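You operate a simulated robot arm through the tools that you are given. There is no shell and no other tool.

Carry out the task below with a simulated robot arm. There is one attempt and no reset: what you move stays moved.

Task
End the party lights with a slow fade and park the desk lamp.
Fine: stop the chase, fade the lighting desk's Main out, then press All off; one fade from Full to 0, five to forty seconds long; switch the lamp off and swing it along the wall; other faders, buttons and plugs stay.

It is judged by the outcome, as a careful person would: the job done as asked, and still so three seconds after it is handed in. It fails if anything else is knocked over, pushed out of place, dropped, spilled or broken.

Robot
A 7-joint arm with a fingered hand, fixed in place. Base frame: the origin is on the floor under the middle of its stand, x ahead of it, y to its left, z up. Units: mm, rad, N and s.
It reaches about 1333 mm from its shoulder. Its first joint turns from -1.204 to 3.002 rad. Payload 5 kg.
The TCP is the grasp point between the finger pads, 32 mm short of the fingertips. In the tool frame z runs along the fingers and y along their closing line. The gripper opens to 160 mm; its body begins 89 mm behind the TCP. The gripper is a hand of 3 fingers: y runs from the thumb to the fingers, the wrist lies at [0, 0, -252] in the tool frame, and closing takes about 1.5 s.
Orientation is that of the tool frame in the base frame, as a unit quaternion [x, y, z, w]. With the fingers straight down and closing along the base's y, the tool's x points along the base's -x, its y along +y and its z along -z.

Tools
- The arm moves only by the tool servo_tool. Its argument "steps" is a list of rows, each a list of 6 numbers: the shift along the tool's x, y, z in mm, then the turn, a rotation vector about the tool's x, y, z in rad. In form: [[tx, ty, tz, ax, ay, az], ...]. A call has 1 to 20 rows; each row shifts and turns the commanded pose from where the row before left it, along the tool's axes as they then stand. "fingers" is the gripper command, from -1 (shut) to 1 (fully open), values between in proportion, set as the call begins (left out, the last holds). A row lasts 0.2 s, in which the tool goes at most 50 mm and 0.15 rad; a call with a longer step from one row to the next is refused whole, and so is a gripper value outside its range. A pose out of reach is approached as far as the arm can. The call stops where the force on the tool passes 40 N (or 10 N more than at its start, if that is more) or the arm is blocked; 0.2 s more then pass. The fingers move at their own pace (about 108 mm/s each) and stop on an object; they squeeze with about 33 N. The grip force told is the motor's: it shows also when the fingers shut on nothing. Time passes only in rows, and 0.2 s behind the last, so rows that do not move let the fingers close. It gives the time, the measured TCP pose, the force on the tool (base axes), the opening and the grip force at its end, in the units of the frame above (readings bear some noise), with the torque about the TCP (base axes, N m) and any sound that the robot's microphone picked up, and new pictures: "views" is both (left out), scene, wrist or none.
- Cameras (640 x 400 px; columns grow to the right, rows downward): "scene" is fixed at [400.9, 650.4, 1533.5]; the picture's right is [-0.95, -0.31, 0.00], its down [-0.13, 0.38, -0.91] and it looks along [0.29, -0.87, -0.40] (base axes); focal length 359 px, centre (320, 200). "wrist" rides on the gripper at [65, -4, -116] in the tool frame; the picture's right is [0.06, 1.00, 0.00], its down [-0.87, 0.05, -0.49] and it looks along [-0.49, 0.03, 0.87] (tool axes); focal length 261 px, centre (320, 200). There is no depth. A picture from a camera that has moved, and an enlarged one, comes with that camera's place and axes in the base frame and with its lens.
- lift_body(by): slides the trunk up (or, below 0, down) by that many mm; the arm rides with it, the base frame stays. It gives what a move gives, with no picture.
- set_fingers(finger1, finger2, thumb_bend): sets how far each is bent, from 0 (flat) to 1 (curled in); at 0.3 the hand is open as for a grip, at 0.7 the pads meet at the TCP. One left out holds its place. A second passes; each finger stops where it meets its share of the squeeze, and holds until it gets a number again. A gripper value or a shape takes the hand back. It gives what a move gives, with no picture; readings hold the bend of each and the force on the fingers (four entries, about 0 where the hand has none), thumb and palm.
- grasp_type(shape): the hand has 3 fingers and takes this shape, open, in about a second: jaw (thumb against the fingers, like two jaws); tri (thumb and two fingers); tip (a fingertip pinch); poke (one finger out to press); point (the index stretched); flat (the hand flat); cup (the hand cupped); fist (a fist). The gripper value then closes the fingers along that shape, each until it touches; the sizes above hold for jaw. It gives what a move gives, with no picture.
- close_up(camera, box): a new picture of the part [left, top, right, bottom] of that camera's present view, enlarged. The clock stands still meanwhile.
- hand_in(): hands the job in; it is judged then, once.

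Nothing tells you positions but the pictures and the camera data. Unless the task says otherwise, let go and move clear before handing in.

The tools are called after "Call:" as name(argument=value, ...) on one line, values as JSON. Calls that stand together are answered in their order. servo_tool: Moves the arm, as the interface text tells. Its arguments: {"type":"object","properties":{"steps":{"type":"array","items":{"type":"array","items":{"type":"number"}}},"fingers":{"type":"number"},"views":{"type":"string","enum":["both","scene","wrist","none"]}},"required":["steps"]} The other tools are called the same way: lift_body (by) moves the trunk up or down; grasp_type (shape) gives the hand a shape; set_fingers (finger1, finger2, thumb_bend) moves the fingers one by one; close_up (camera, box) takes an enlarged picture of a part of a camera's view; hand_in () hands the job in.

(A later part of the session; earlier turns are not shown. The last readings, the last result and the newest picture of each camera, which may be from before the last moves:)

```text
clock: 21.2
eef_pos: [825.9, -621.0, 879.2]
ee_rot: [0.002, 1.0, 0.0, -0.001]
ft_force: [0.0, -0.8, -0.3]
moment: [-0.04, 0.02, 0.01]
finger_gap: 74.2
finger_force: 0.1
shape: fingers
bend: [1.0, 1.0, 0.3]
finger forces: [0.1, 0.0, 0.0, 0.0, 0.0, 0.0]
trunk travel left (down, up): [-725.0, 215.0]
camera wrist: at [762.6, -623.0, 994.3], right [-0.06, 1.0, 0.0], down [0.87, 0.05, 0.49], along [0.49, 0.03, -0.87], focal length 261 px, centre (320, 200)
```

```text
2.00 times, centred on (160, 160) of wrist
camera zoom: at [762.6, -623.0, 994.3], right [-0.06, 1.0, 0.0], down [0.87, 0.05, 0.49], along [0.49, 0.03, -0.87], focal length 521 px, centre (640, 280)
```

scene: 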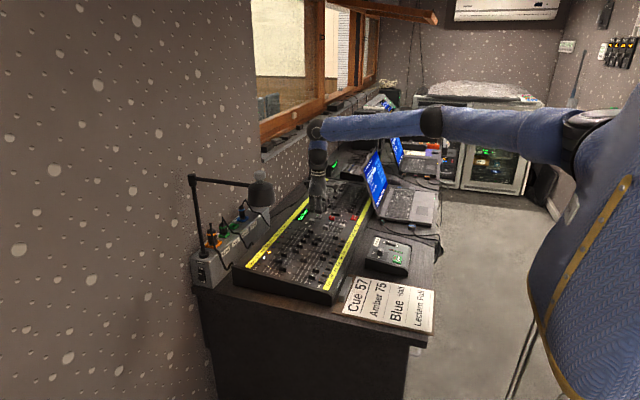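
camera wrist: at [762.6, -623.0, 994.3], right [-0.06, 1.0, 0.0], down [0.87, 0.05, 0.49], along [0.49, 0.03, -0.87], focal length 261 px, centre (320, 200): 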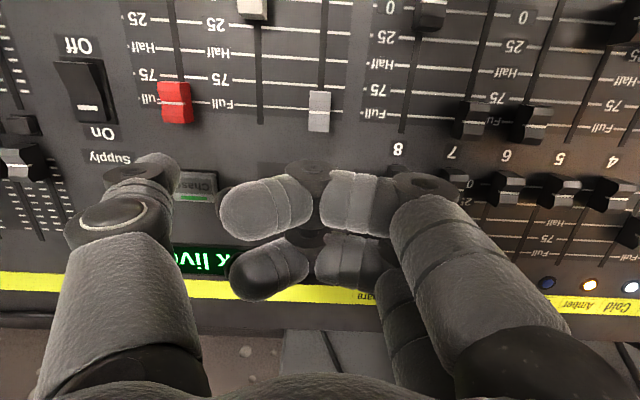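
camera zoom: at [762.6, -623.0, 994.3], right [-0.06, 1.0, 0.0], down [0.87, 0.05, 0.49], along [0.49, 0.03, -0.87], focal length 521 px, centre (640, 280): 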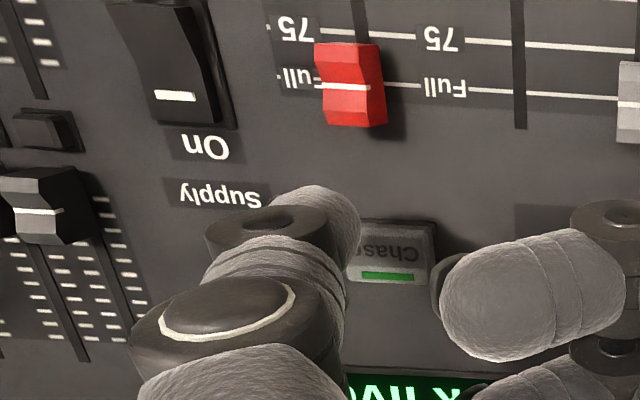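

The tip sits centred over the 33 mm gap between the knob's rear edge (x about 809) and the Chase button's edge (x about 842). Lowering carefully while watching for any contact.

Call:
servo_tool(steps=[[0, 0, 5, 0, 0, 0], [0, 0, 5, 0, 0, 0], [0, 0, 4, 0, 0, 0], [0, 0, 3, 0, 0, 0], [0, 0, 0, 0, 0, 0]], views="wrist")

Call:
close_up(camera="wrist", box=[60, 60, 260, 260])

Call:
close_up(camera="scene", box=[300, 180, 360, 240])

```text
clock: 22.4
eef_pos: [826.1, -620.2, 862.0]
ee_rot: [0.001, 1.0, 0.0, 0.0]
ft_force: [1.0, -1.7, 0.7]
moment: [0.01, -0.01, 0.02]
finger_gap: 74.3
finger_force: 0.1
shape: fingers
bend: [1.0, 1.0, 0.3]
finger forces: [0.0, 0.0, 0.0, 0.1, 0.1, 0.0]
trunk travel left (down, up): [-725.0, 215.0]
camera wrist: at [762.7, -622.8, 977.4], right [-0.06, 1.0, 0.0], down [0.87, 0.05, 0.49], along [0.49, 0.03, -0.87], focal length 261 px, centre (320, 200)
```

wrist: 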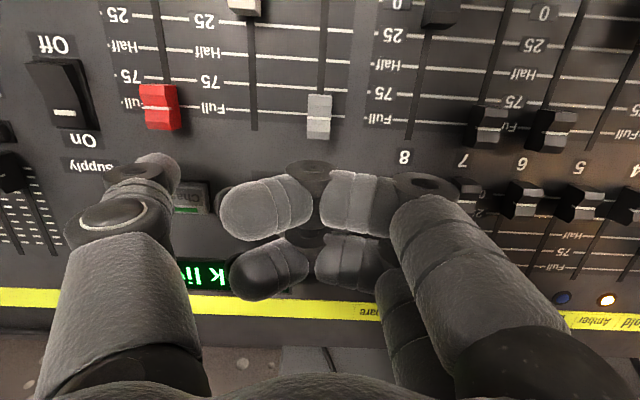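

```text
2.00 times, centred on (160, 160) of wrist
camera zoom: at [762.7, -622.8, 977.4], right [-0.06, 1.0, 0.0], down [0.87, 0.05, 0.49], along [0.49, 0.03, -0.87], focal length 521 px, centre (640, 280)
```

zoom: 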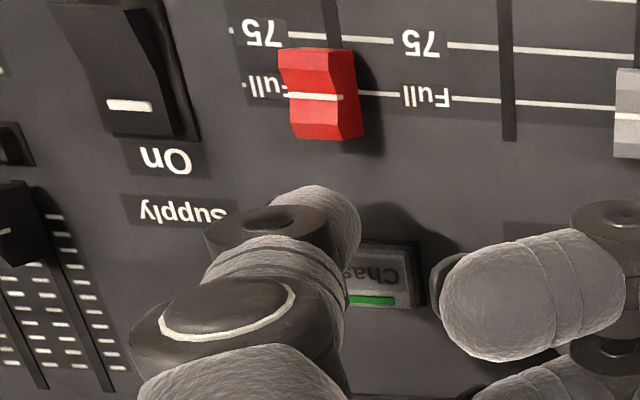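

```text
6.67 times, centred on (330, 210) of scene
camera zoom: at [400.9, 650.4, 1533.5], right [-0.95, -0.31, 0.0], down [-0.13, 0.38, -0.91], along [0.29, -0.87, -0.4], focal length 2394 px, centre (253, 133)
```

zoom: 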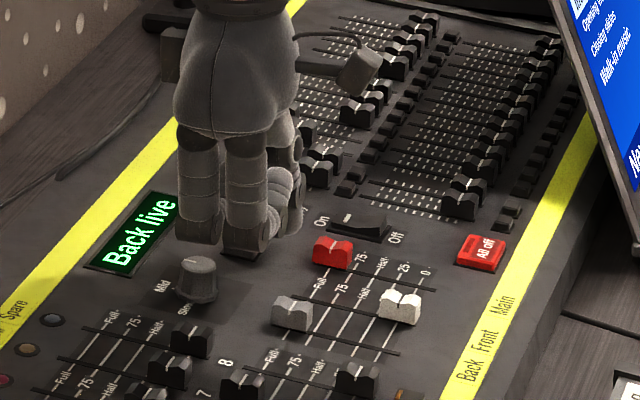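

Call:
servo_tool(steps=[[0, -0.5, 2, 0, 0, 0], [0, -0.5, 2, 0, 0, 0], [0, 0, 2, 0, 0, 0], [0, 0, 1, 0, 0, 0], [0, 0, 0, 0, 0, 0]], views="wrist")

Call:
close_up(camera="wrist", box=[60, 60, 260, 260])

```text
clock: 23.6
eef_pos: [824.6, -620.5, 855.4]
ee_rot: [0.001, 1.0, 0.0, 0.001]
ft_force: [0.1, -0.2, 1.1]
moment: [-0.01, -0.01, -0.01]
finger_gap: 74.1
finger_force: 0.0
shape: fingers
bend: [1.0, 1.0, 0.3]
finger forces: [0.1, 0.1, 0.0, 0.0, 0.1, 0.0]
trunk travel left (down, up): [-725.0, 215.0]
camera wrist: at [762.4, -623.7, 970.3], right [-0.06, 1.0, 0.0], down [0.87, 0.05, 0.49], along [0.49, 0.03, -0.87], focal length 261 px, centre (320, 200)
```

wrist: 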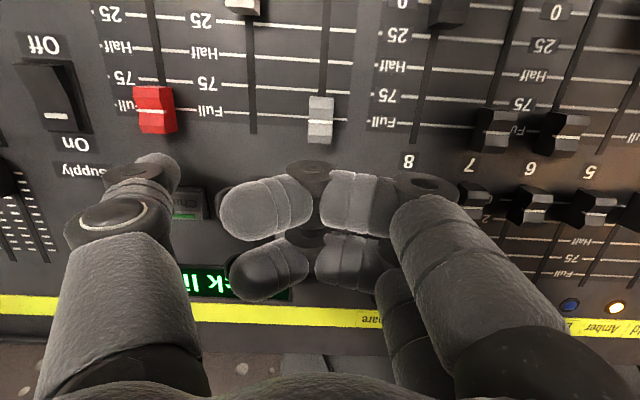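

```text
2.00 times, centred on (160, 160) of wrist
camera zoom: at [762.4, -623.7, 970.3], right [-0.06, 1.0, 0.0], down [0.87, 0.05, 0.49], along [0.49, 0.03, -0.87], focal length 521 px, centre (640, 280)
```

zoom: 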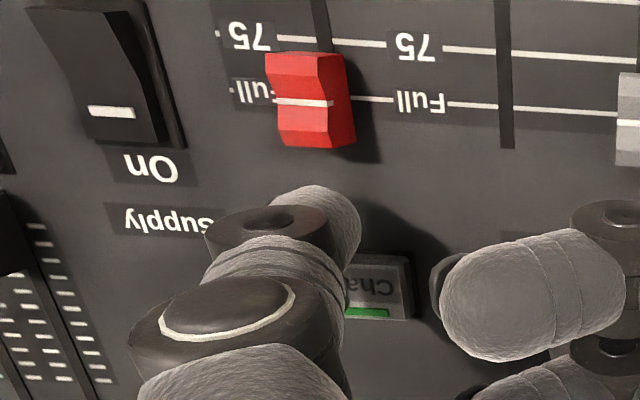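

Call:
servo_tool(steps=[[0, 0, 1, 0, 0, 0], [0, 0, 1, 0, 0, 0], [0, 0, 1, 0, 0, 0], [0, 0, 0, 0, 0, 0]], views="wrist")

Call:
close_up(camera="scene", box=[300, 180, 360, 240])

```text
clock: 24.6
eef_pos: [825.3, -619.4, 851.2]
ee_rot: [0.0, 1.0, 0.0, -0.001]
ft_force: [-0.3, 0.3, 0.3]
moment: [-0.01, -0.01, 0.0]
finger_gap: 74.3
finger_force: 0.1
shape: fingers
bend: [1.0, 1.0, 0.3]
finger forces: [0.1, 0.0, 0.1, 0.1, 0.1, 0.0]
trunk travel left (down, up): [-725.0, 215.0]
camera wrist: at [762.8, -623.8, 967.3], right [-0.06, 1.0, 0.0], down [0.87, 0.05, 0.49], along [0.49, 0.03, -0.87], focal length 261 px, centre (320, 200)
```

wrist: 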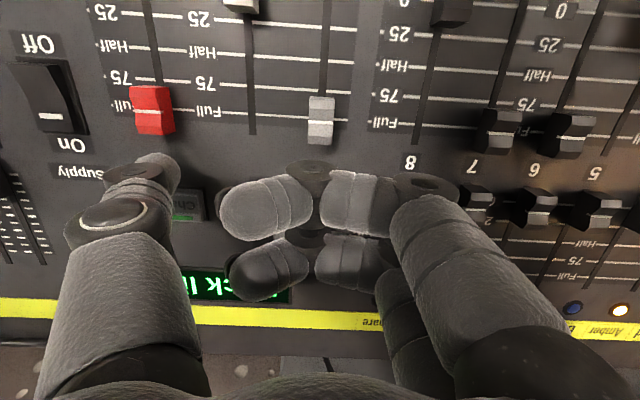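

```text
6.67 times, centred on (330, 210) of scene
camera zoom: at [400.9, 650.4, 1533.5], right [-0.95, -0.31, 0.0], down [-0.13, 0.38, -0.91], along [0.29, -0.87, -0.4], focal length 2394 px, centre (253, 133)
```

zoom: 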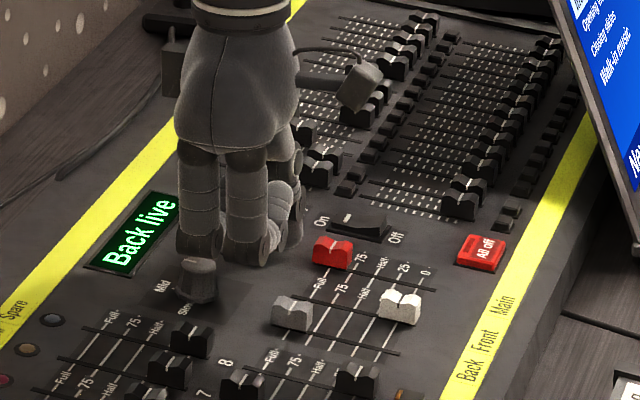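

Call:
servo_tool(steps=[[0, 0, 1, 0, 0, 0], [0, 0, 1, 0, 0, 0], [0, 0, 1, 0, 0, 0], [0, 0, 0, 0, 0, 0]], views="wrist")

Call:
close_up(camera="wrist", box=[60, 60, 260, 260])

```text
clock: 25.6
eef_pos: [825.8, -620.3, 848.2]
ee_rot: [0.001, 1.0, 0.001, 0.0]
ft_force: [0.1, 0.2, -1.1]
moment: [0.02, -0.02, 0.01]
finger_gap: 74.4
finger_force: 0.1
shape: fingers
bend: [1.0, 1.0, 0.3]
finger forces: [0.1, 0.1, 0.0, 0.0, 0.0, 0.0]
trunk travel left (down, up): [-725.0, 215.0]
camera wrist: at [763.0, -623.7, 964.5], right [-0.06, 1.0, 0.0], down [0.87, 0.05, 0.49], along [0.49, 0.03, -0.87], focal length 261 px, centre (320, 200)
```

wrist: 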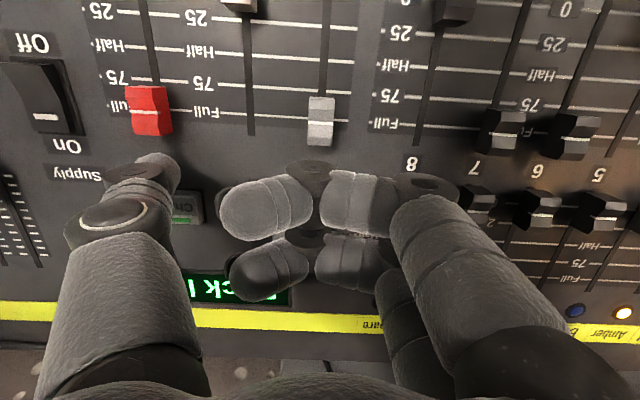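

```text
2.00 times, centred on (160, 160) of wrist
camera zoom: at [763.0, -623.7, 964.5], right [-0.06, 1.0, 0.0], down [0.87, 0.05, 0.49], along [0.49, 0.03, -0.87], focal length 521 px, centre (640, 280)
```

zoom: 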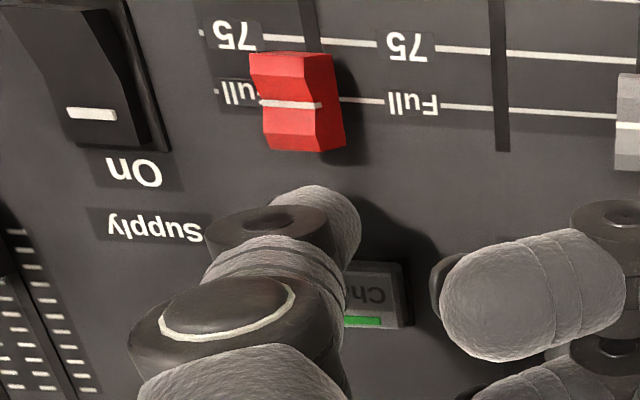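

Call:
servo_tool(steps=[[0, 0, 1, 0, 0, 0], [0, 0, 1, 0, 0, 0], [0, 0, 0, 0, 0, 0]], views="none")

Call:
servo_tool(steps=[[0, 0, 1, 0, 0, 0], [0, 0, 0, 0, 0, 0]], views="wrist")

Call:
close_up(camera="scene", box=[305, 190, 365, 230])

```text
clock: 26.4
eef_pos: [825.2, -621.0, 846.9]
ee_rot: [0.0, 1.0, 0.0, 0.0]
ft_force: [-1.1, 0.7, -0.2]
moment: [-0.02, -0.06, 0.01]
finger_gap: 74.3
finger_force: 0.0
shape: fingers
bend: [1.0, 1.0, 0.3]
finger forces: [0.1, 0.0, 0.0, 0.0, 0.0, 0.1]
trunk travel left (down, up): [-725.0, 215.0]
```

```text
clock: 27.0
eef_pos: [825.9, -620.5, 846.3]
ee_rot: [0.0, 1.0, 0.0, 0.0]
ft_force: [0.8, -0.2, -0.1]
moment: [0.01, -0.03, 0.03]
finger_gap: 74.3
finger_force: 0.0
shape: fingers
bend: [1.0, 1.0, 0.3]
finger forces: [0.0, 0.1, 0.1, 0.1, 0.0, 0.1]
trunk travel left (down, up): [-725.0, 215.0]
camera wrist: at [762.7, -623.8, 961.3], right [-0.06, 1.0, 0.0], down [0.87, 0.05, 0.49], along [0.49, 0.03, -0.87], focal length 261 px, centre (320, 200)
```

wrist: 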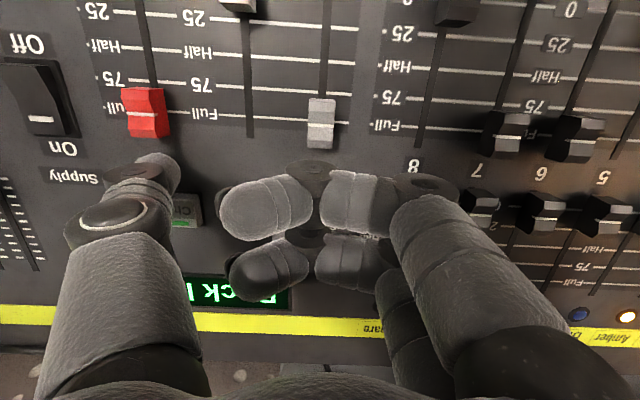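

```text
10.00 times, centred on (335, 210) of scene
camera zoom: at [400.9, 650.4, 1533.5], right [-0.95, -0.31, 0.0], down [-0.13, 0.38, -0.91], along [0.29, -0.87, -0.4], focal length 3592 px, centre (170, 100)
```

zoom: 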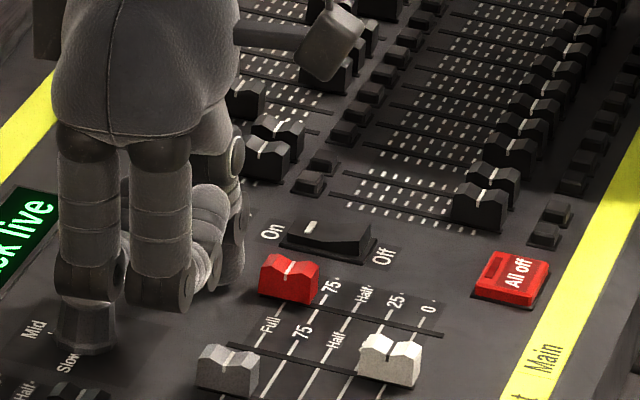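

The tip is now low behind the Main knob with no contact on anything. I'll start the fade: a slow, steady push toward the robot at about 6 mm/s (roughly 11 s for the travel).

Call:
servo_tool(steps=[[1.2, 0, 0, 0, 0, 0], [1.2, 0, 0, 0, 0, 0], [1.2, 0, 0, 0, 0, 0], [1.2, 0, 0, 0, 0, 0], [1.2, 0, 0, 0, 0, 0], [1.2, 0, 0, 0, 0, 0], [1.2, 0, 0, 0, 0, 0], [1.2, 0, 0, 0, 0, 0], [1.2, 0, 0, 0, 0, 0], [1.2, 0, 0, 0, 0, 0], [1.2, 0, 0, 0, 0, 0], [1.2, 0, 0, 0, 0, 0], [1.2, 0, 0, 0, 0, 0], [1.2, 0, 0, 0, 0, 0], [1.2, 0, 0, 0, 0, 0], [1.2, 0, 0, 0, 0, 0]], views="both")

Call:
close_up(camera="scene", box=[305, 190, 365, 230])

Call:
close_up(camera="wrist", box=[60, 60, 260, 260])

```text
clock: 30.4
eef_pos: [806.6, -621.6, 846.8]
ee_rot: [0.001, 1.0, 0.0, 0.0]
ft_force: [-0.1, 0.5, -0.5]
moment: [0.03, -0.03, 0.04]
finger_gap: 74.4
finger_force: 0.3
shape: fingers
bend: [1.0, 1.0, 0.3]
finger forces: [0.1, 0.0, 0.0, 0.0, 0.9, 0.0]
trunk travel left (down, up): [-725.0, 215.0]
camera wrist: at [743.7, -623.8, 961.5], right [-0.06, 1.0, 0.0], down [0.87, 0.05, 0.49], along [0.49, 0.03, -0.87], focal length 261 px, centre (320, 200)
```

scene: 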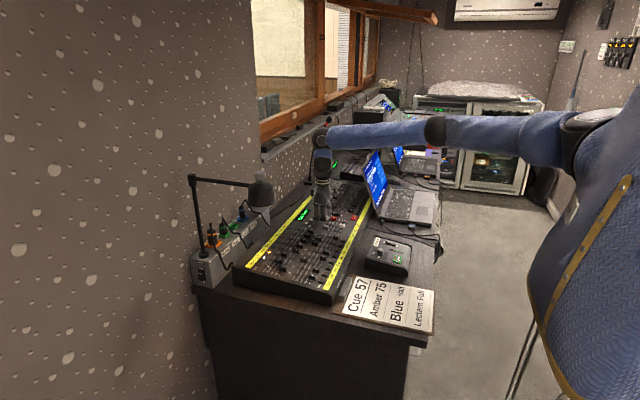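
wrist: 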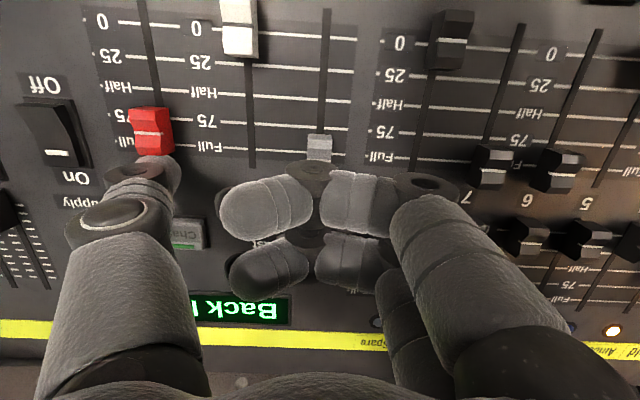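

```text
10.00 times, centred on (335, 210) of scene
camera zoom: at [400.9, 650.4, 1533.5], right [-0.95, -0.31, 0.0], down [-0.13, 0.38, -0.91], along [0.29, -0.87, -0.4], focal length 3592 px, centre (170, 100)
```

zoom: 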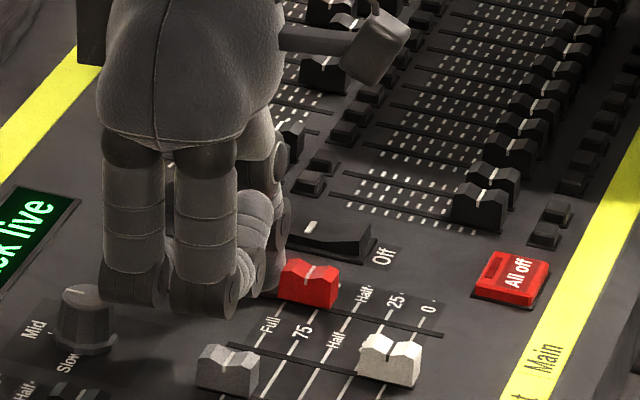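

```text
2.00 times, centred on (160, 160) of wrist
camera zoom: at [743.7, -623.8, 961.5], right [-0.06, 1.0, 0.0], down [0.87, 0.05, 0.49], along [0.49, 0.03, -0.87], focal length 521 px, centre (640, 280)
```

zoom: 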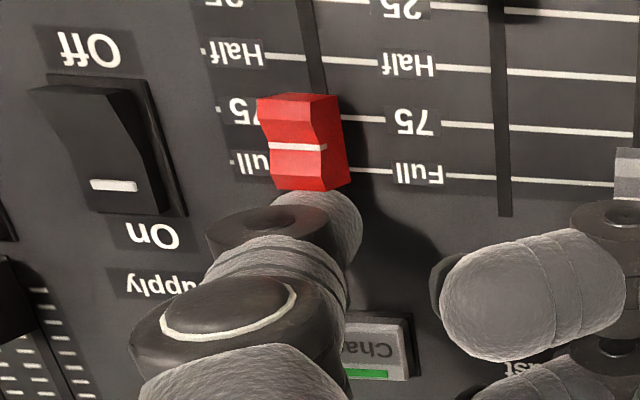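

Main is sliding smoothly under a ~1 N push with nothing else touched. Continuing at the same pace.

Call:
servo_tool(steps=[[1.2, 0, 0, 0, 0, 0], [1.2, 0, 0, 0, 0, 0], [1.2, 0, 0, 0, 0, 0], [1.2, 0, 0, 0, 0, 0], [1.2, 0, 0, 0, 0, 0], [1.2, 0, 0, 0, 0, 0], [1.2, 0, 0, 0, 0, 0], [1.2, 0, 0, 0, 0, 0], [1.2, 0, 0, 0, 0, 0], [1.2, 0, 0, 0, 0, 0], [1.2, 0, 0, 0, 0, 0], [1.2, 0, 0, 0, 0, 0], [1.2, 0, 0, 0, 0, 0], [1.2, 0, 0, 0, 0, 0], [1.2, 0, 0, 0, 0, 0], [1.2, 0, 0, 0, 0, 0], [1.2, 0, 0, 0, 0, 0], [1.2, 0, 0, 0, 0, 0], [1.2, 0, 0, 0, 0, 0], [1.2, 0, 0, 0, 0, 0]], views="both")

Call:
close_up(camera="scene", box=[305, 190, 365, 230])

Call:
close_up(camera="wrist", box=[60, 60, 260, 260])

```text
clock: 34.6
eef_pos: [782.0, -621.0, 846.4]
ee_rot: [0.0, 1.0, 0.0, 0.0]
ft_force: [0.7, -0.7, 0.2]
moment: [0.04, 0.0, 0.06]
finger_gap: 74.3
finger_force: 0.3
shape: fingers
bend: [1.0, 1.0, 0.3]
finger forces: [0.0, 0.0, 0.1, 0.0, 0.7, 0.0]
trunk travel left (down, up): [-725.0, 215.0]
camera wrist: at [719.5, -623.5, 961.4], right [-0.06, 1.0, 0.0], down [0.87, 0.05, 0.49], along [0.49, 0.03, -0.87], focal length 261 px, centre (320, 200)
```

scene: 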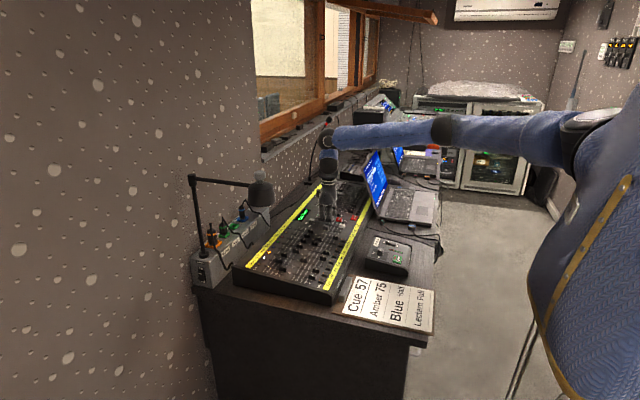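
wrist: 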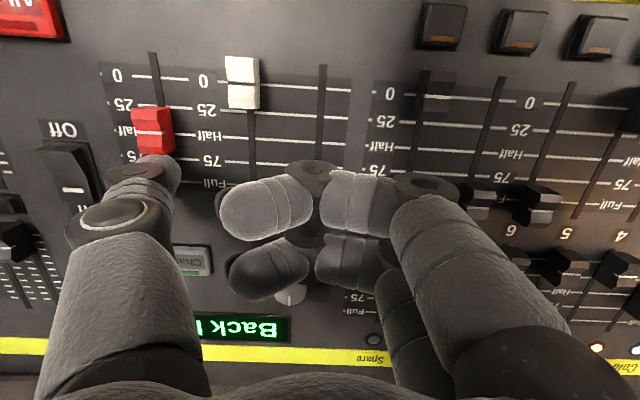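

```text
10.00 times, centred on (335, 210) of scene
camera zoom: at [400.9, 650.4, 1533.5], right [-0.95, -0.31, 0.0], down [-0.13, 0.38, -0.91], along [0.29, -0.87, -0.4], focal length 3592 px, centre (170, 100)
```

zoom: 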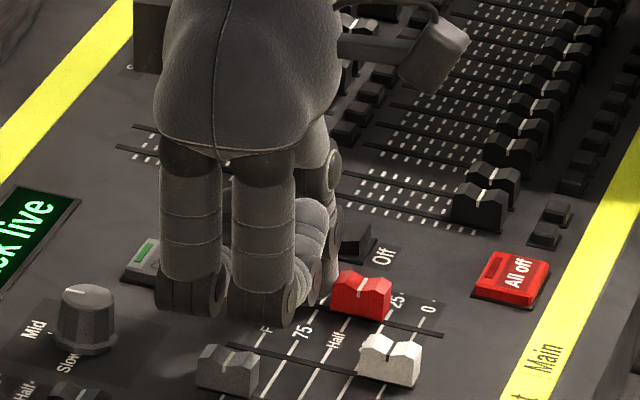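

```text
2.00 times, centred on (160, 160) of wrist
camera zoom: at [719.5, -623.5, 961.4], right [-0.06, 1.0, 0.0], down [0.87, 0.05, 0.49], along [0.49, 0.03, -0.87], focal length 521 px, centre (640, 280)
```

zoom: 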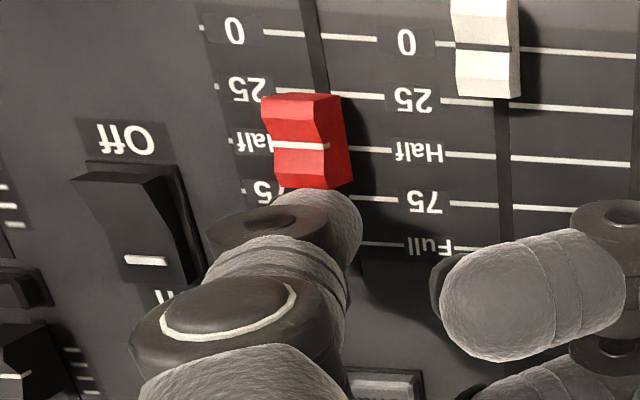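

Main is now at Half. Continuing the same fade down.

Call:
servo_tool(steps=[[1.2, 0, 0, 0, 0, 0], [1.2, 0, 0, 0, 0, 0], [1.2, 0, 0, 0, 0, 0], [1.2, 0, 0, 0, 0, 0], [1.2, 0, 0, 0, 0, 0], [1.2, 0, 0, 0, 0, 0], [1.2, 0, 0, 0, 0, 0], [1.2, 0, 0, 0, 0, 0], [1.2, 0, 0, 0, 0, 0], [1.2, 0, 0, 0, 0, 0], [1.2, 0, 0, 0, 0, 0], [1.2, 0, 0, 0, 0, 0], [1.2, 0, 0, 0, 0, 0], [1.2, 0, 0, 0, 0, 0], [1.2, 0, 0, 0, 0, 0], [1.2, 0, 0, 0, 0, 0], [1.2, 0, 0, 0, 0, 0], [1.2, 0, 0, 0, 0, 0], [1.2, 0, 0, 0, 0, 0], [1.2, 0, 0, 0, 0, 0]], views="both")

Call:
close_up(camera="scene", box=[305, 190, 365, 230])

Call:
close_up(camera="wrist", box=[60, 60, 260, 260])

```text
clock: 38.8
eef_pos: [758.4, -620.7, 846.2]
ee_rot: [0.001, 1.0, 0.0, 0.0]
ft_force: [0.0, -0.7, -1.2]
moment: [0.07, -0.02, 0.07]
finger_gap: 74.4
finger_force: 0.3
shape: fingers
bend: [1.0, 1.0, 0.3]
finger forces: [0.1, 0.0, 0.1, 0.0, 0.8, 0.0]
trunk travel left (down, up): [-725.0, 215.0]
camera wrist: at [695.6, -623.7, 961.3], right [-0.06, 1.0, 0.0], down [0.87, 0.05, 0.49], along [0.49, 0.03, -0.87], focal length 261 px, centre (320, 200)
```

scene: 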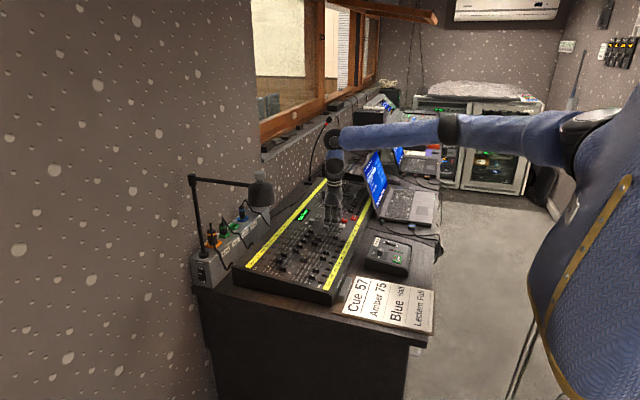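
wrist: 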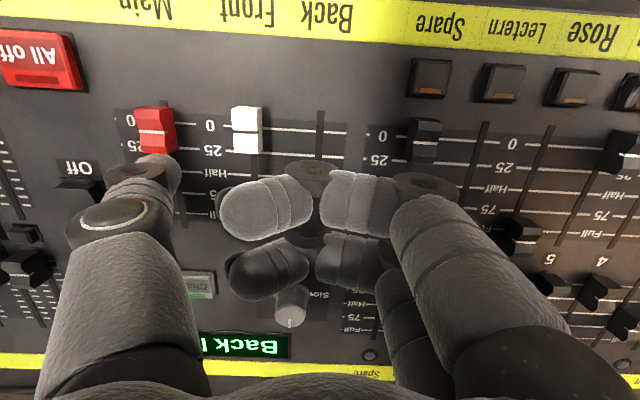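

```text
10.00 times, centred on (335, 210) of scene
camera zoom: at [400.9, 650.4, 1533.5], right [-0.95, -0.31, 0.0], down [-0.13, 0.38, -0.91], along [0.29, -0.87, -0.4], focal length 3592 px, centre (170, 100)
```

zoom: 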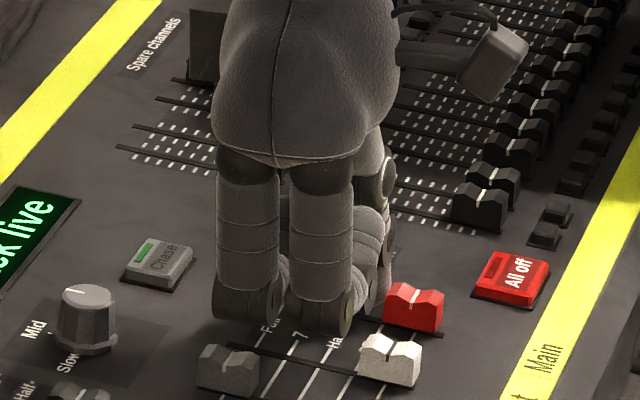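

```text
2.00 times, centred on (160, 160) of wrist
camera zoom: at [695.6, -623.7, 961.3], right [-0.06, 1.0, 0.0], down [0.87, 0.05, 0.49], along [0.49, 0.03, -0.87], focal length 521 px, centre (640, 280)
```

zoom: 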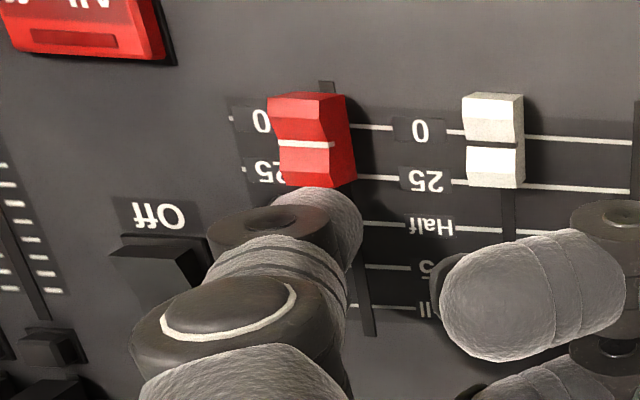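

Main is now nearly level with the Front knob at 0. I'll continue gently to the end stop, watching the thumb force.

Call:
servo_tool(steps=[[1, 0, 0, 0, 0, 0], [0.8, 0, 0, 0, 0, 0]], views="wrist")

Call:
close_up(camera="wrist", box=[60, 60, 260, 260])

Call:
close_up(camera="scene", box=[325, 195, 365, 225])

```text
clock: 39.4
eef_pos: [757.7, -620.3, 847.3]
ee_rot: [0.001, 1.0, 0.0, 0.001]
ft_force: [0.6, 0.4, 0.5]
moment: [0.05, 0.02, 0.06]
finger_gap: 74.1
finger_force: 0.8
shape: fingers
bend: [1.0, 1.0, 0.3]
finger forces: [0.0, 0.0, 0.0, 0.0, 0.7, 0.0]
trunk travel left (down, up): [-725.0, 215.0]
camera wrist: at [693.9, -623.7, 961.4], right [-0.06, 1.0, 0.0], down [0.87, 0.05, 0.49], along [0.49, 0.03, -0.87], focal length 261 px, centre (320, 200)
```

wrist: 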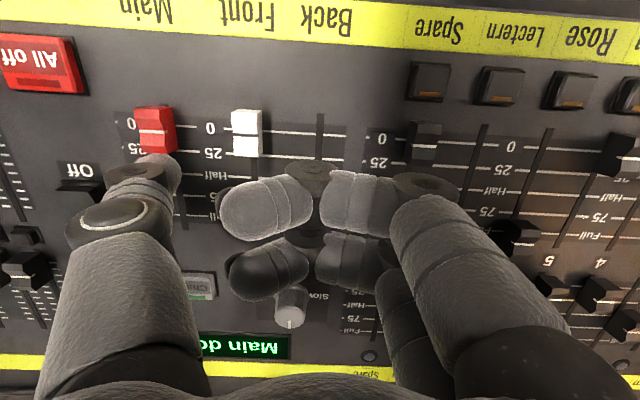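

```text
2.00 times, centred on (160, 160) of wrist
camera zoom: at [693.9, -623.7, 961.4], right [-0.06, 1.0, 0.0], down [0.87, 0.05, 0.49], along [0.49, 0.03, -0.87], focal length 521 px, centre (640, 280)
```

zoom: 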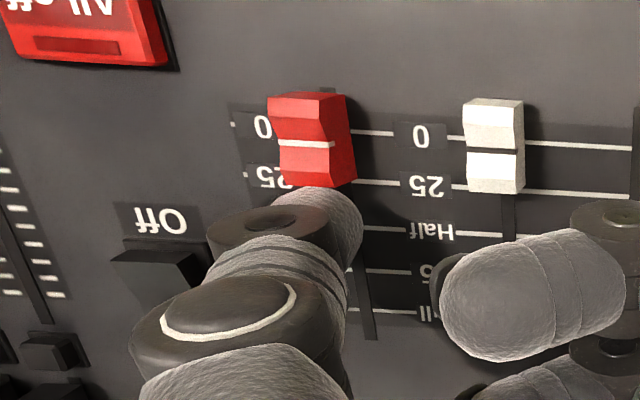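

```text
13.33 times, centred on (345, 210) of scene
camera zoom: at [400.9, 650.4, 1533.5], right [-0.95, -0.31, 0.0], down [-0.13, 0.38, -0.91], along [0.29, -0.87, -0.4], focal length 4789 px, centre (-13, 67)
```

zoom: 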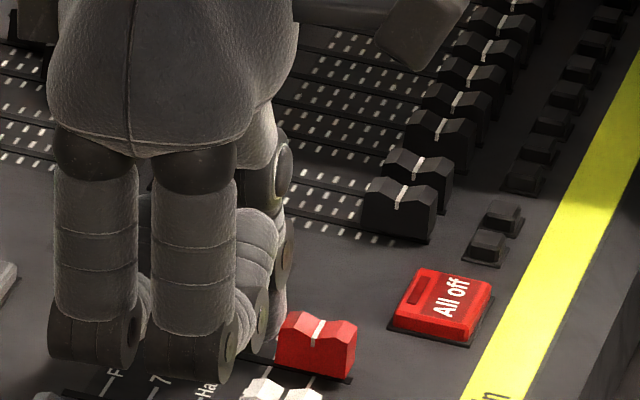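

The display now shows "Main do…". I'll nudge 1–2 mm more to be sure it rests on the end stop at 0.

Call:
servo_tool(steps=[[0.7, 0, 0, 0, 0, 0], [0.7, 0, 0, 0, 0, 0]], views="wrist")

Call:
close_up(camera="wrist", box=[60, 60, 260, 260])

```text
clock: 40.0
eef_pos: [754.5, -620.6, 846.4]
ee_rot: [0.001, 1.0, 0.0, 0.0]
ft_force: [0.8, -0.3, 0.0]
moment: [0.02, -0.01, 0.09]
finger_gap: 74.1
finger_force: 0.4
shape: fingers
bend: [1.0, 1.0, 0.3]
finger forces: [0.0, 0.0, 0.0, 0.0, 1.1, 0.0]
trunk travel left (down, up): [-725.0, 215.0]
camera wrist: at [692.4, -623.7, 961.2], right [-0.06, 1.0, 0.0], down [0.87, 0.05, 0.49], along [0.49, 0.03, -0.87], focal length 261 px, centre (320, 200)
```

wrist: 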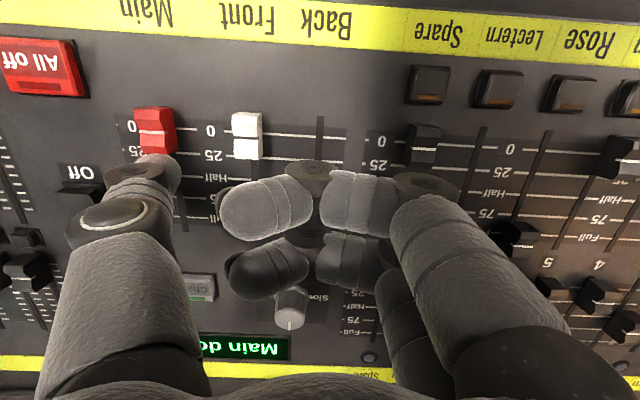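

```text
2.00 times, centred on (160, 160) of wrist
camera zoom: at [692.4, -623.7, 961.2], right [-0.06, 1.0, 0.0], down [0.87, 0.05, 0.49], along [0.49, 0.03, -0.87], focal length 521 px, centre (640, 280)
```

zoom: 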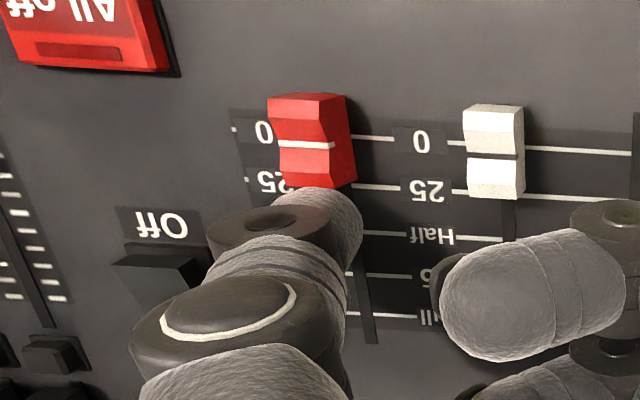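

Call:
servo_tool(steps=[[0.7, 0, 0, 0, 0, 0], [0.7, 0, 0, 0, 0, 0]], views="wrist")

Call:
close_up(camera="wrist", box=[60, 60, 260, 260])

```text
clock: 40.6
eef_pos: [754.2, -620.5, 846.9]
ee_rot: [0.0, 1.0, 0.001, -0.001]
ft_force: [3.4, -0.1, -0.2]
moment: [0.05, -0.08, 0.31]
finger_gap: 74.2
finger_force: 1.8
shape: fingers
bend: [1.0, 1.0, 0.3]
finger forces: [0.1, 0.0, 0.1, 0.0, 3.3, 0.0]
trunk travel left (down, up): [-725.0, 215.0]
camera wrist: at [691.4, -623.5, 961.3], right [-0.06, 1.0, 0.0], down [0.87, 0.05, 0.49], along [0.49, 0.03, -0.87], focal length 261 px, centre (320, 200)
```

wrist: 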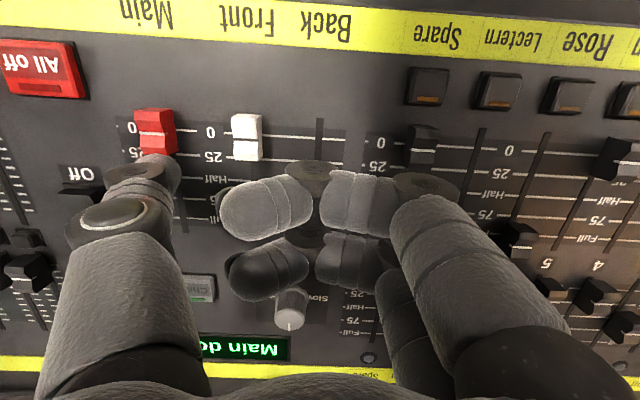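

```text
2.00 times, centred on (160, 160) of wrist
camera zoom: at [691.4, -623.5, 961.3], right [-0.06, 1.0, 0.0], down [0.87, 0.05, 0.49], along [0.49, 0.03, -0.87], focal length 521 px, centre (640, 280)
```

zoom: 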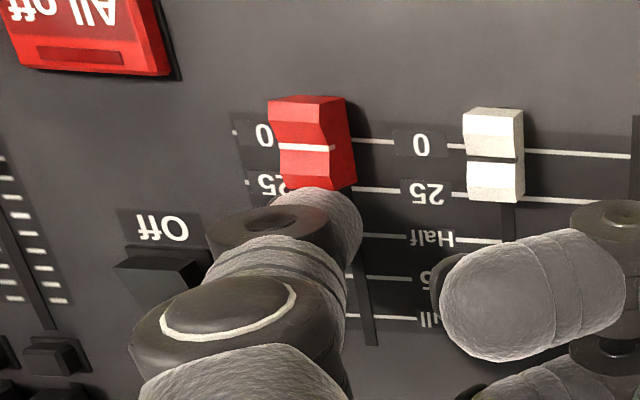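

The force rose to about 3.4 N, so Main is against its end stop at 0 and the display reads "Main down". Now I'll back off the knob, lift, and hover over All off (about [706, -766]).

Call:
servo_tool(steps=[[-2, 0, 0, 0, 0, 0], [-4, 0, 0, 0, 0, 0], [0, 0, -10, 0, 0, 0], [0, 0, -20, 0, 0, 0], [0, 0, -20, 0, 0, 0], [18, -18, 0, 0, 0, 0], [18, -18, 0, 0, 0, 0], [18, -18, 0, 0, 0, 0], [0, 0, 0, 0, 0, 0]], views="both")

Call:
close_up(camera="wrist", box=[60, 60, 260, 260])

Call:
close_up(camera="scene", box=[305, 180, 375, 230])

```text
clock: 42.6
eef_pos: [707.8, -672.8, 897.1]
ee_rot: [0.0, 1.0, 0.0, -0.001]
ft_force: [-0.3, 0.4, -0.1]
moment: [0.02, 0.04, 0.04]
finger_gap: 74.2
finger_force: 0.0
shape: fingers
bend: [1.0, 1.0, 0.3]
finger forces: [0.0, 0.1, 0.1, 0.0, 0.0, 0.1]
trunk travel left (down, up): [-725.0, 215.0]
camera wrist: at [643.7, -676.7, 1011.8], right [-0.06, 1.0, 0.0], down [0.87, 0.05, 0.49], along [0.49, 0.03, -0.87], focal length 261 px, centre (320, 200)
```

scene: 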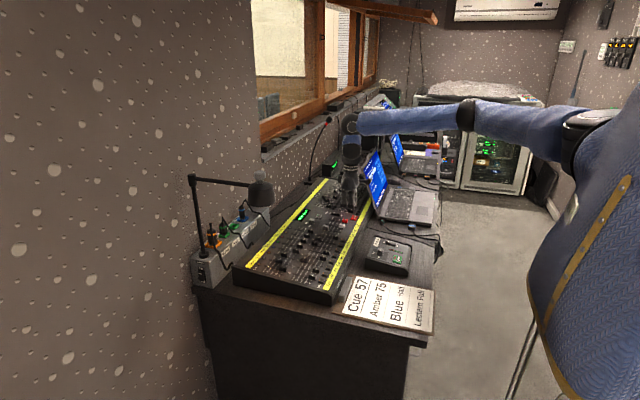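
wrist: 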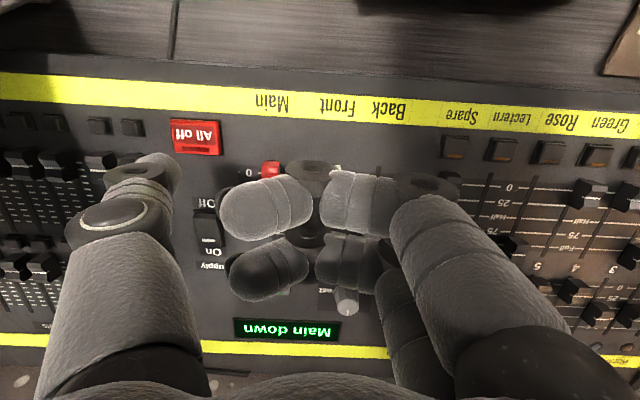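

```text
2.00 times, centred on (160, 160) of wrist
camera zoom: at [643.7, -676.7, 1011.8], right [-0.06, 1.0, 0.0], down [0.87, 0.05, 0.49], along [0.49, 0.03, -0.87], focal length 521 px, centre (640, 280)
```

zoom: 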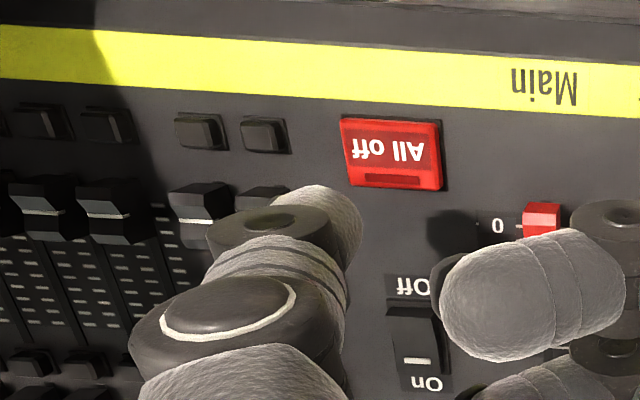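

```text
8.00 times, centred on (340, 205) of scene
camera zoom: at [400.9, 650.4, 1533.5], right [-0.95, -0.31, 0.0], down [-0.13, 0.38, -0.91], along [0.29, -0.87, -0.4], focal length 2873 px, centre (160, 160)
```

zoom: 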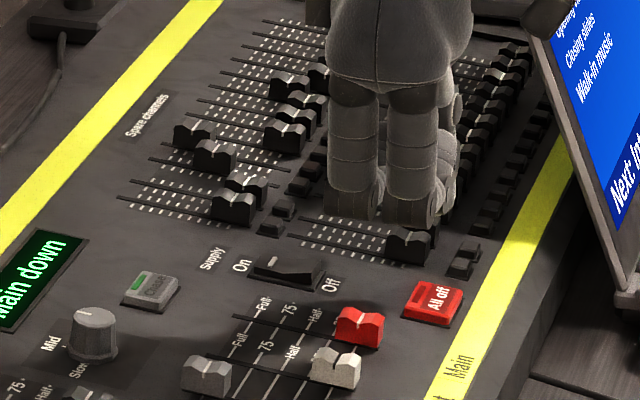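

The display reads "Main down". All off is centred near [703, -766], so I'll shift 5 mm toward the robot and descend onto it.

Call:
servo_tool(steps=[[5, -0.5, 0, 0, 0, 0], [0, 0, 10, 0, 0, 0], [0, 0, 10, 0, 0, 0], [0, 0, 8, 0, 0, 0], [0, 0, 0, 0, 0, 0]], views="wrist")

Call:
close_up(camera="wrist", box=[60, 60, 260, 260])

Call:
close_up(camera="scene", box=[305, 150, 385, 230])

```text
clock: 43.8
eef_pos: [701.7, -673.9, 867.8]
ee_rot: [0.001, 1.0, -0.001, 0.0]
ft_force: [-0.5, -0.5, 0.2]
moment: [0.0, 0.01, 0.01]
finger_gap: 74.1
finger_force: 0.0
shape: fingers
bend: [1.0, 1.0, 0.3]
finger forces: [0.0, 0.0, 0.1, 0.0, 0.0, 0.0]
trunk travel left (down, up): [-725.0, 215.0]
camera wrist: at [638.1, -677.7, 983.4], right [-0.06, 1.0, 0.0], down [0.87, 0.05, 0.49], along [0.49, 0.03, -0.87], focal length 261 px, centre (320, 200)
```

wrist: 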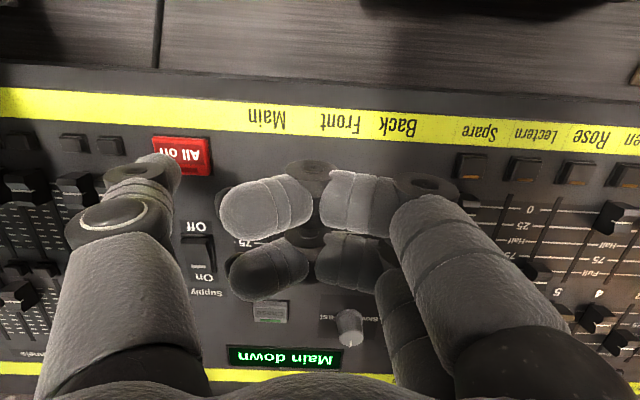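

```text
2.00 times, centred on (160, 160) of wrist
camera zoom: at [638.1, -677.7, 983.4], right [-0.06, 1.0, 0.0], down [0.87, 0.05, 0.49], along [0.49, 0.03, -0.87], focal length 521 px, centre (640, 280)
```

zoom: 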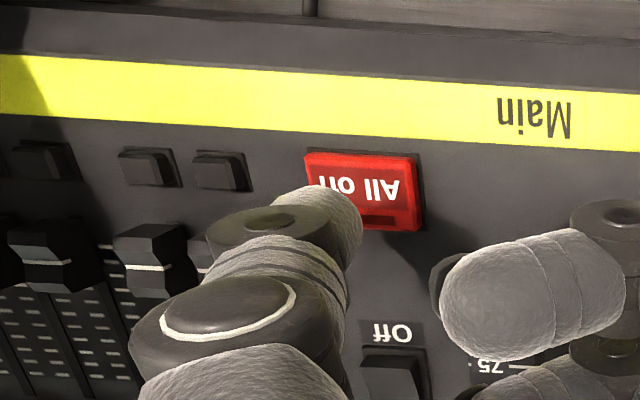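

```text
5.00 times, centred on (345, 190) of scene
camera zoom: at [400.9, 650.4, 1533.5], right [-0.95, -0.31, 0.0], down [-0.13, 0.38, -0.91], along [0.29, -0.87, -0.4], focal length 1796 px, centre (195, 250)
```

zoom: 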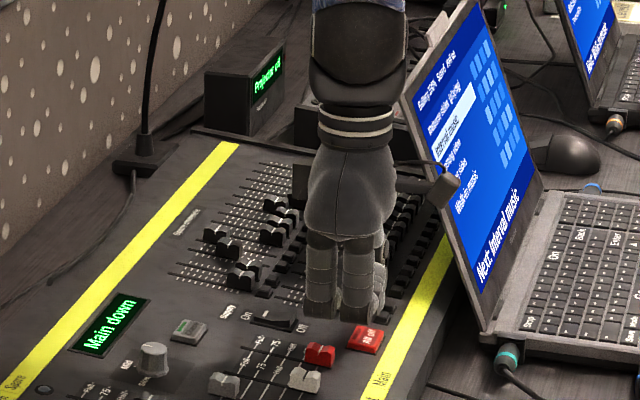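

Call:
servo_tool(steps=[[0, -0.5, 3, 0, 0, 0], [0, -0.5, 3, 0, 0, 0], [0, 0, 3, 0, 0, 0], [0, 0, 0, 0, 0, 0]], views="wrist")

Call:
servo_tool(steps=[[0, 0, 1, 0, 0, 0], [0, 0, 1, 0, 0, 0], [0, 0, 1, 0, 0, 0]], views="wrist")

```text
clock: 44.8
eef_pos: [701.5, -676.0, 859.0]
ee_rot: [0.002, 1.0, -0.001, -0.001]
ft_force: [0.4, 0.0, -0.4]
moment: [0.0, 0.03, -0.01]
finger_gap: 74.0
finger_force: 0.1
shape: fingers
bend: [1.0, 1.0, 0.3]
finger forces: [0.0, 0.0, 0.0, 0.1, 0.0, 0.0]
trunk travel left (down, up): [-725.0, 215.0]
camera wrist: at [637.9, -678.9, 974.4], right [-0.06, 1.0, 0.0], down [0.87, 0.05, 0.49], along [0.49, 0.03, -0.87], focal length 261 px, centre (320, 200)
```

wrist: 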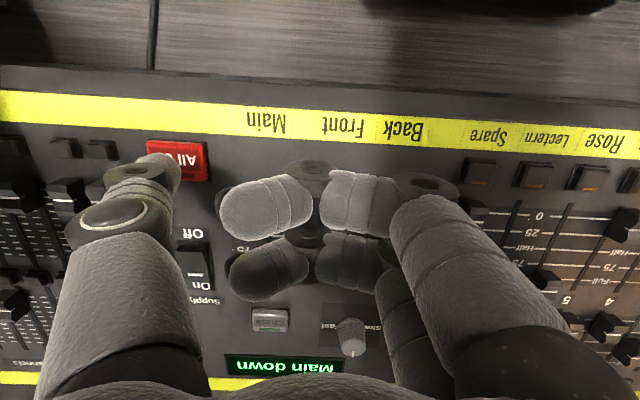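

```text
clock: 45.6
eef_pos: [700.6, -676.5, 856.4]
ee_rot: [0.001, 1.0, 0.0, 0.001]
ft_force: [-0.4, 0.6, -0.1]
moment: [0.0, 0.03, 0.0]
finger_gap: 74.1
finger_force: 0.0
shape: fingers
bend: [1.0, 1.0, 0.3]
finger forces: [0.0, 0.1, 0.0, 0.0, 0.0, 0.1]
trunk travel left (down, up): [-725.0, 215.0]
camera wrist: at [637.8, -679.1, 971.3], right [-0.06, 1.0, 0.0], down [0.87, 0.05, 0.49], along [0.49, 0.03, -0.87], focal length 261 px, centre (320, 200)
```

wrist: 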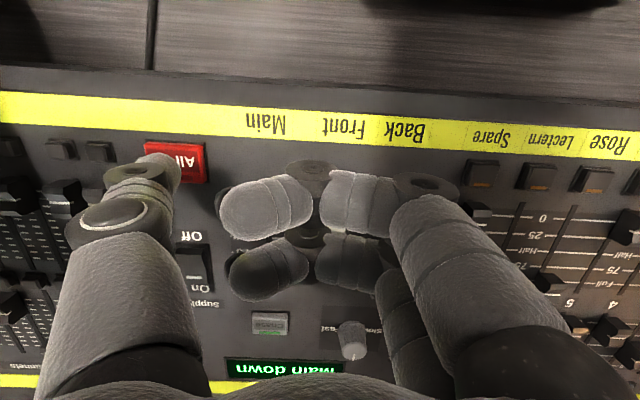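

Call:
servo_tool(steps=[[0, 0, 1, 0, 0, 0], [0, 0, 1, 0, 0, 0], [0, 0, 1, 0, 0, 0], [0, 0, 1, 0, 0, 0]], views="wrist")

Call:
close_up(camera="wrist", box=[60, 100, 260, 260])

```text
clock: 46.6
eef_pos: [701.3, -675.9, 853.0]
ee_rot: [0.002, 1.0, 0.001, 0.0]
ft_force: [-0.3, 0.6, 0.2]
moment: [0.0, -0.02, -0.01]
finger_gap: 74.4
finger_force: 0.0
shape: fingers
bend: [1.0, 1.0, 0.3]
finger forces: [0.1, 0.0, 0.1, 0.0, 0.0, 0.1]
trunk travel left (down, up): [-725.0, 215.0]
camera wrist: at [638.0, -679.2, 967.6], right [-0.06, 1.0, 0.0], down [0.87, 0.05, 0.49], along [0.49, 0.03, -0.87], focal length 261 px, centre (320, 200)
```

wrist: 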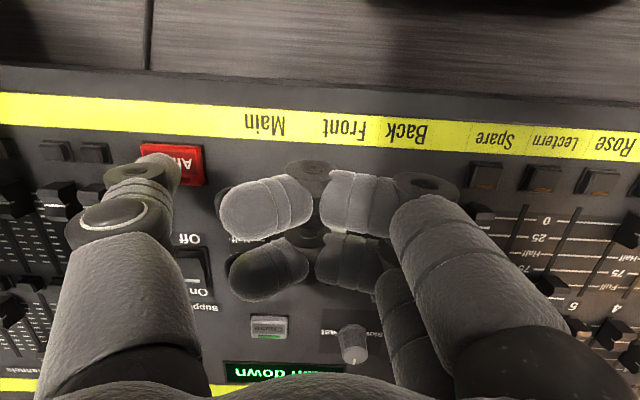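

```text
2.50 times, centred on (160, 180) of wrist
camera zoom: at [638.0, -679.2, 967.6], right [-0.06, 1.0, 0.0], down [0.87, 0.05, 0.49], along [0.49, 0.03, -0.87], focal length 652 px, centre (720, 250)
```

zoom: 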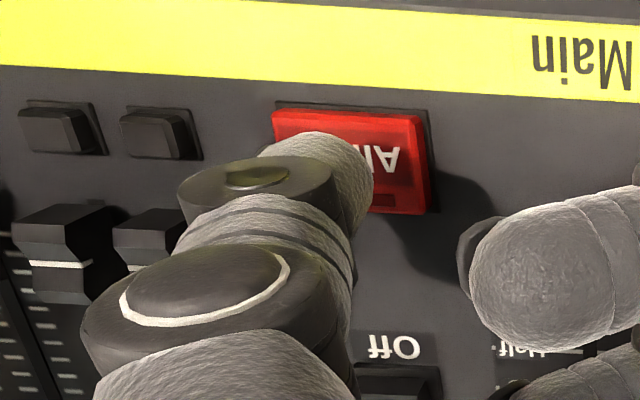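

Call:
servo_tool(steps=[[0, 0, 1, 0, 0, 0], [0, 0, 1, 0, 0, 0], [0, 0, 1, 0, 0, 0]], views="none")

Call:
servo_tool(steps=[[0, 0, 1, 0, 0, 0], [0, 0, 1, 0, 0, 0]], views="wrist")

```text
clock: 47.4
eef_pos: [700.7, -676.3, 849.1]
ee_rot: [0.0, 1.0, 0.0, 0.001]
ft_force: [0.7, -0.2, -0.3]
moment: [0.01, 0.04, 0.01]
finger_gap: 74.1
finger_force: 0.0
shape: fingers
bend: [1.0, 1.0, 0.3]
finger forces: [0.0, 0.1, 0.0, 0.0, 0.0, 0.0]
trunk travel left (down, up): [-725.0, 215.0]
```

```text
clock: 48.0
eef_pos: [701.0, -677.6, 846.6]
ee_rot: [0.001, 1.0, 0.0, 0.0]
ft_force: [0.3, 0.6, 0.0]
moment: [0.01, 0.0, -0.02]
finger_gap: 74.2
finger_force: 0.1
shape: fingers
bend: [1.0, 1.0, 0.3]
finger forces: [0.0, 0.1, 0.1, 0.0, 0.0, 0.0]
trunk travel left (down, up): [-725.0, 215.0]
camera wrist: at [637.9, -679.2, 962.4], right [-0.06, 1.0, 0.0], down [0.87, 0.05, 0.49], along [0.49, 0.03, -0.87], focal length 261 px, centre (320, 200)
```

wrist: 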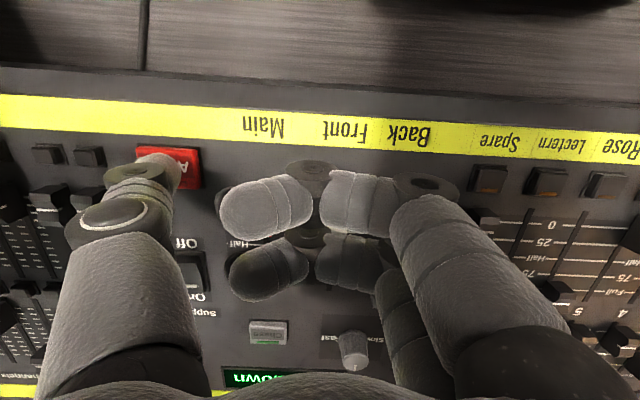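

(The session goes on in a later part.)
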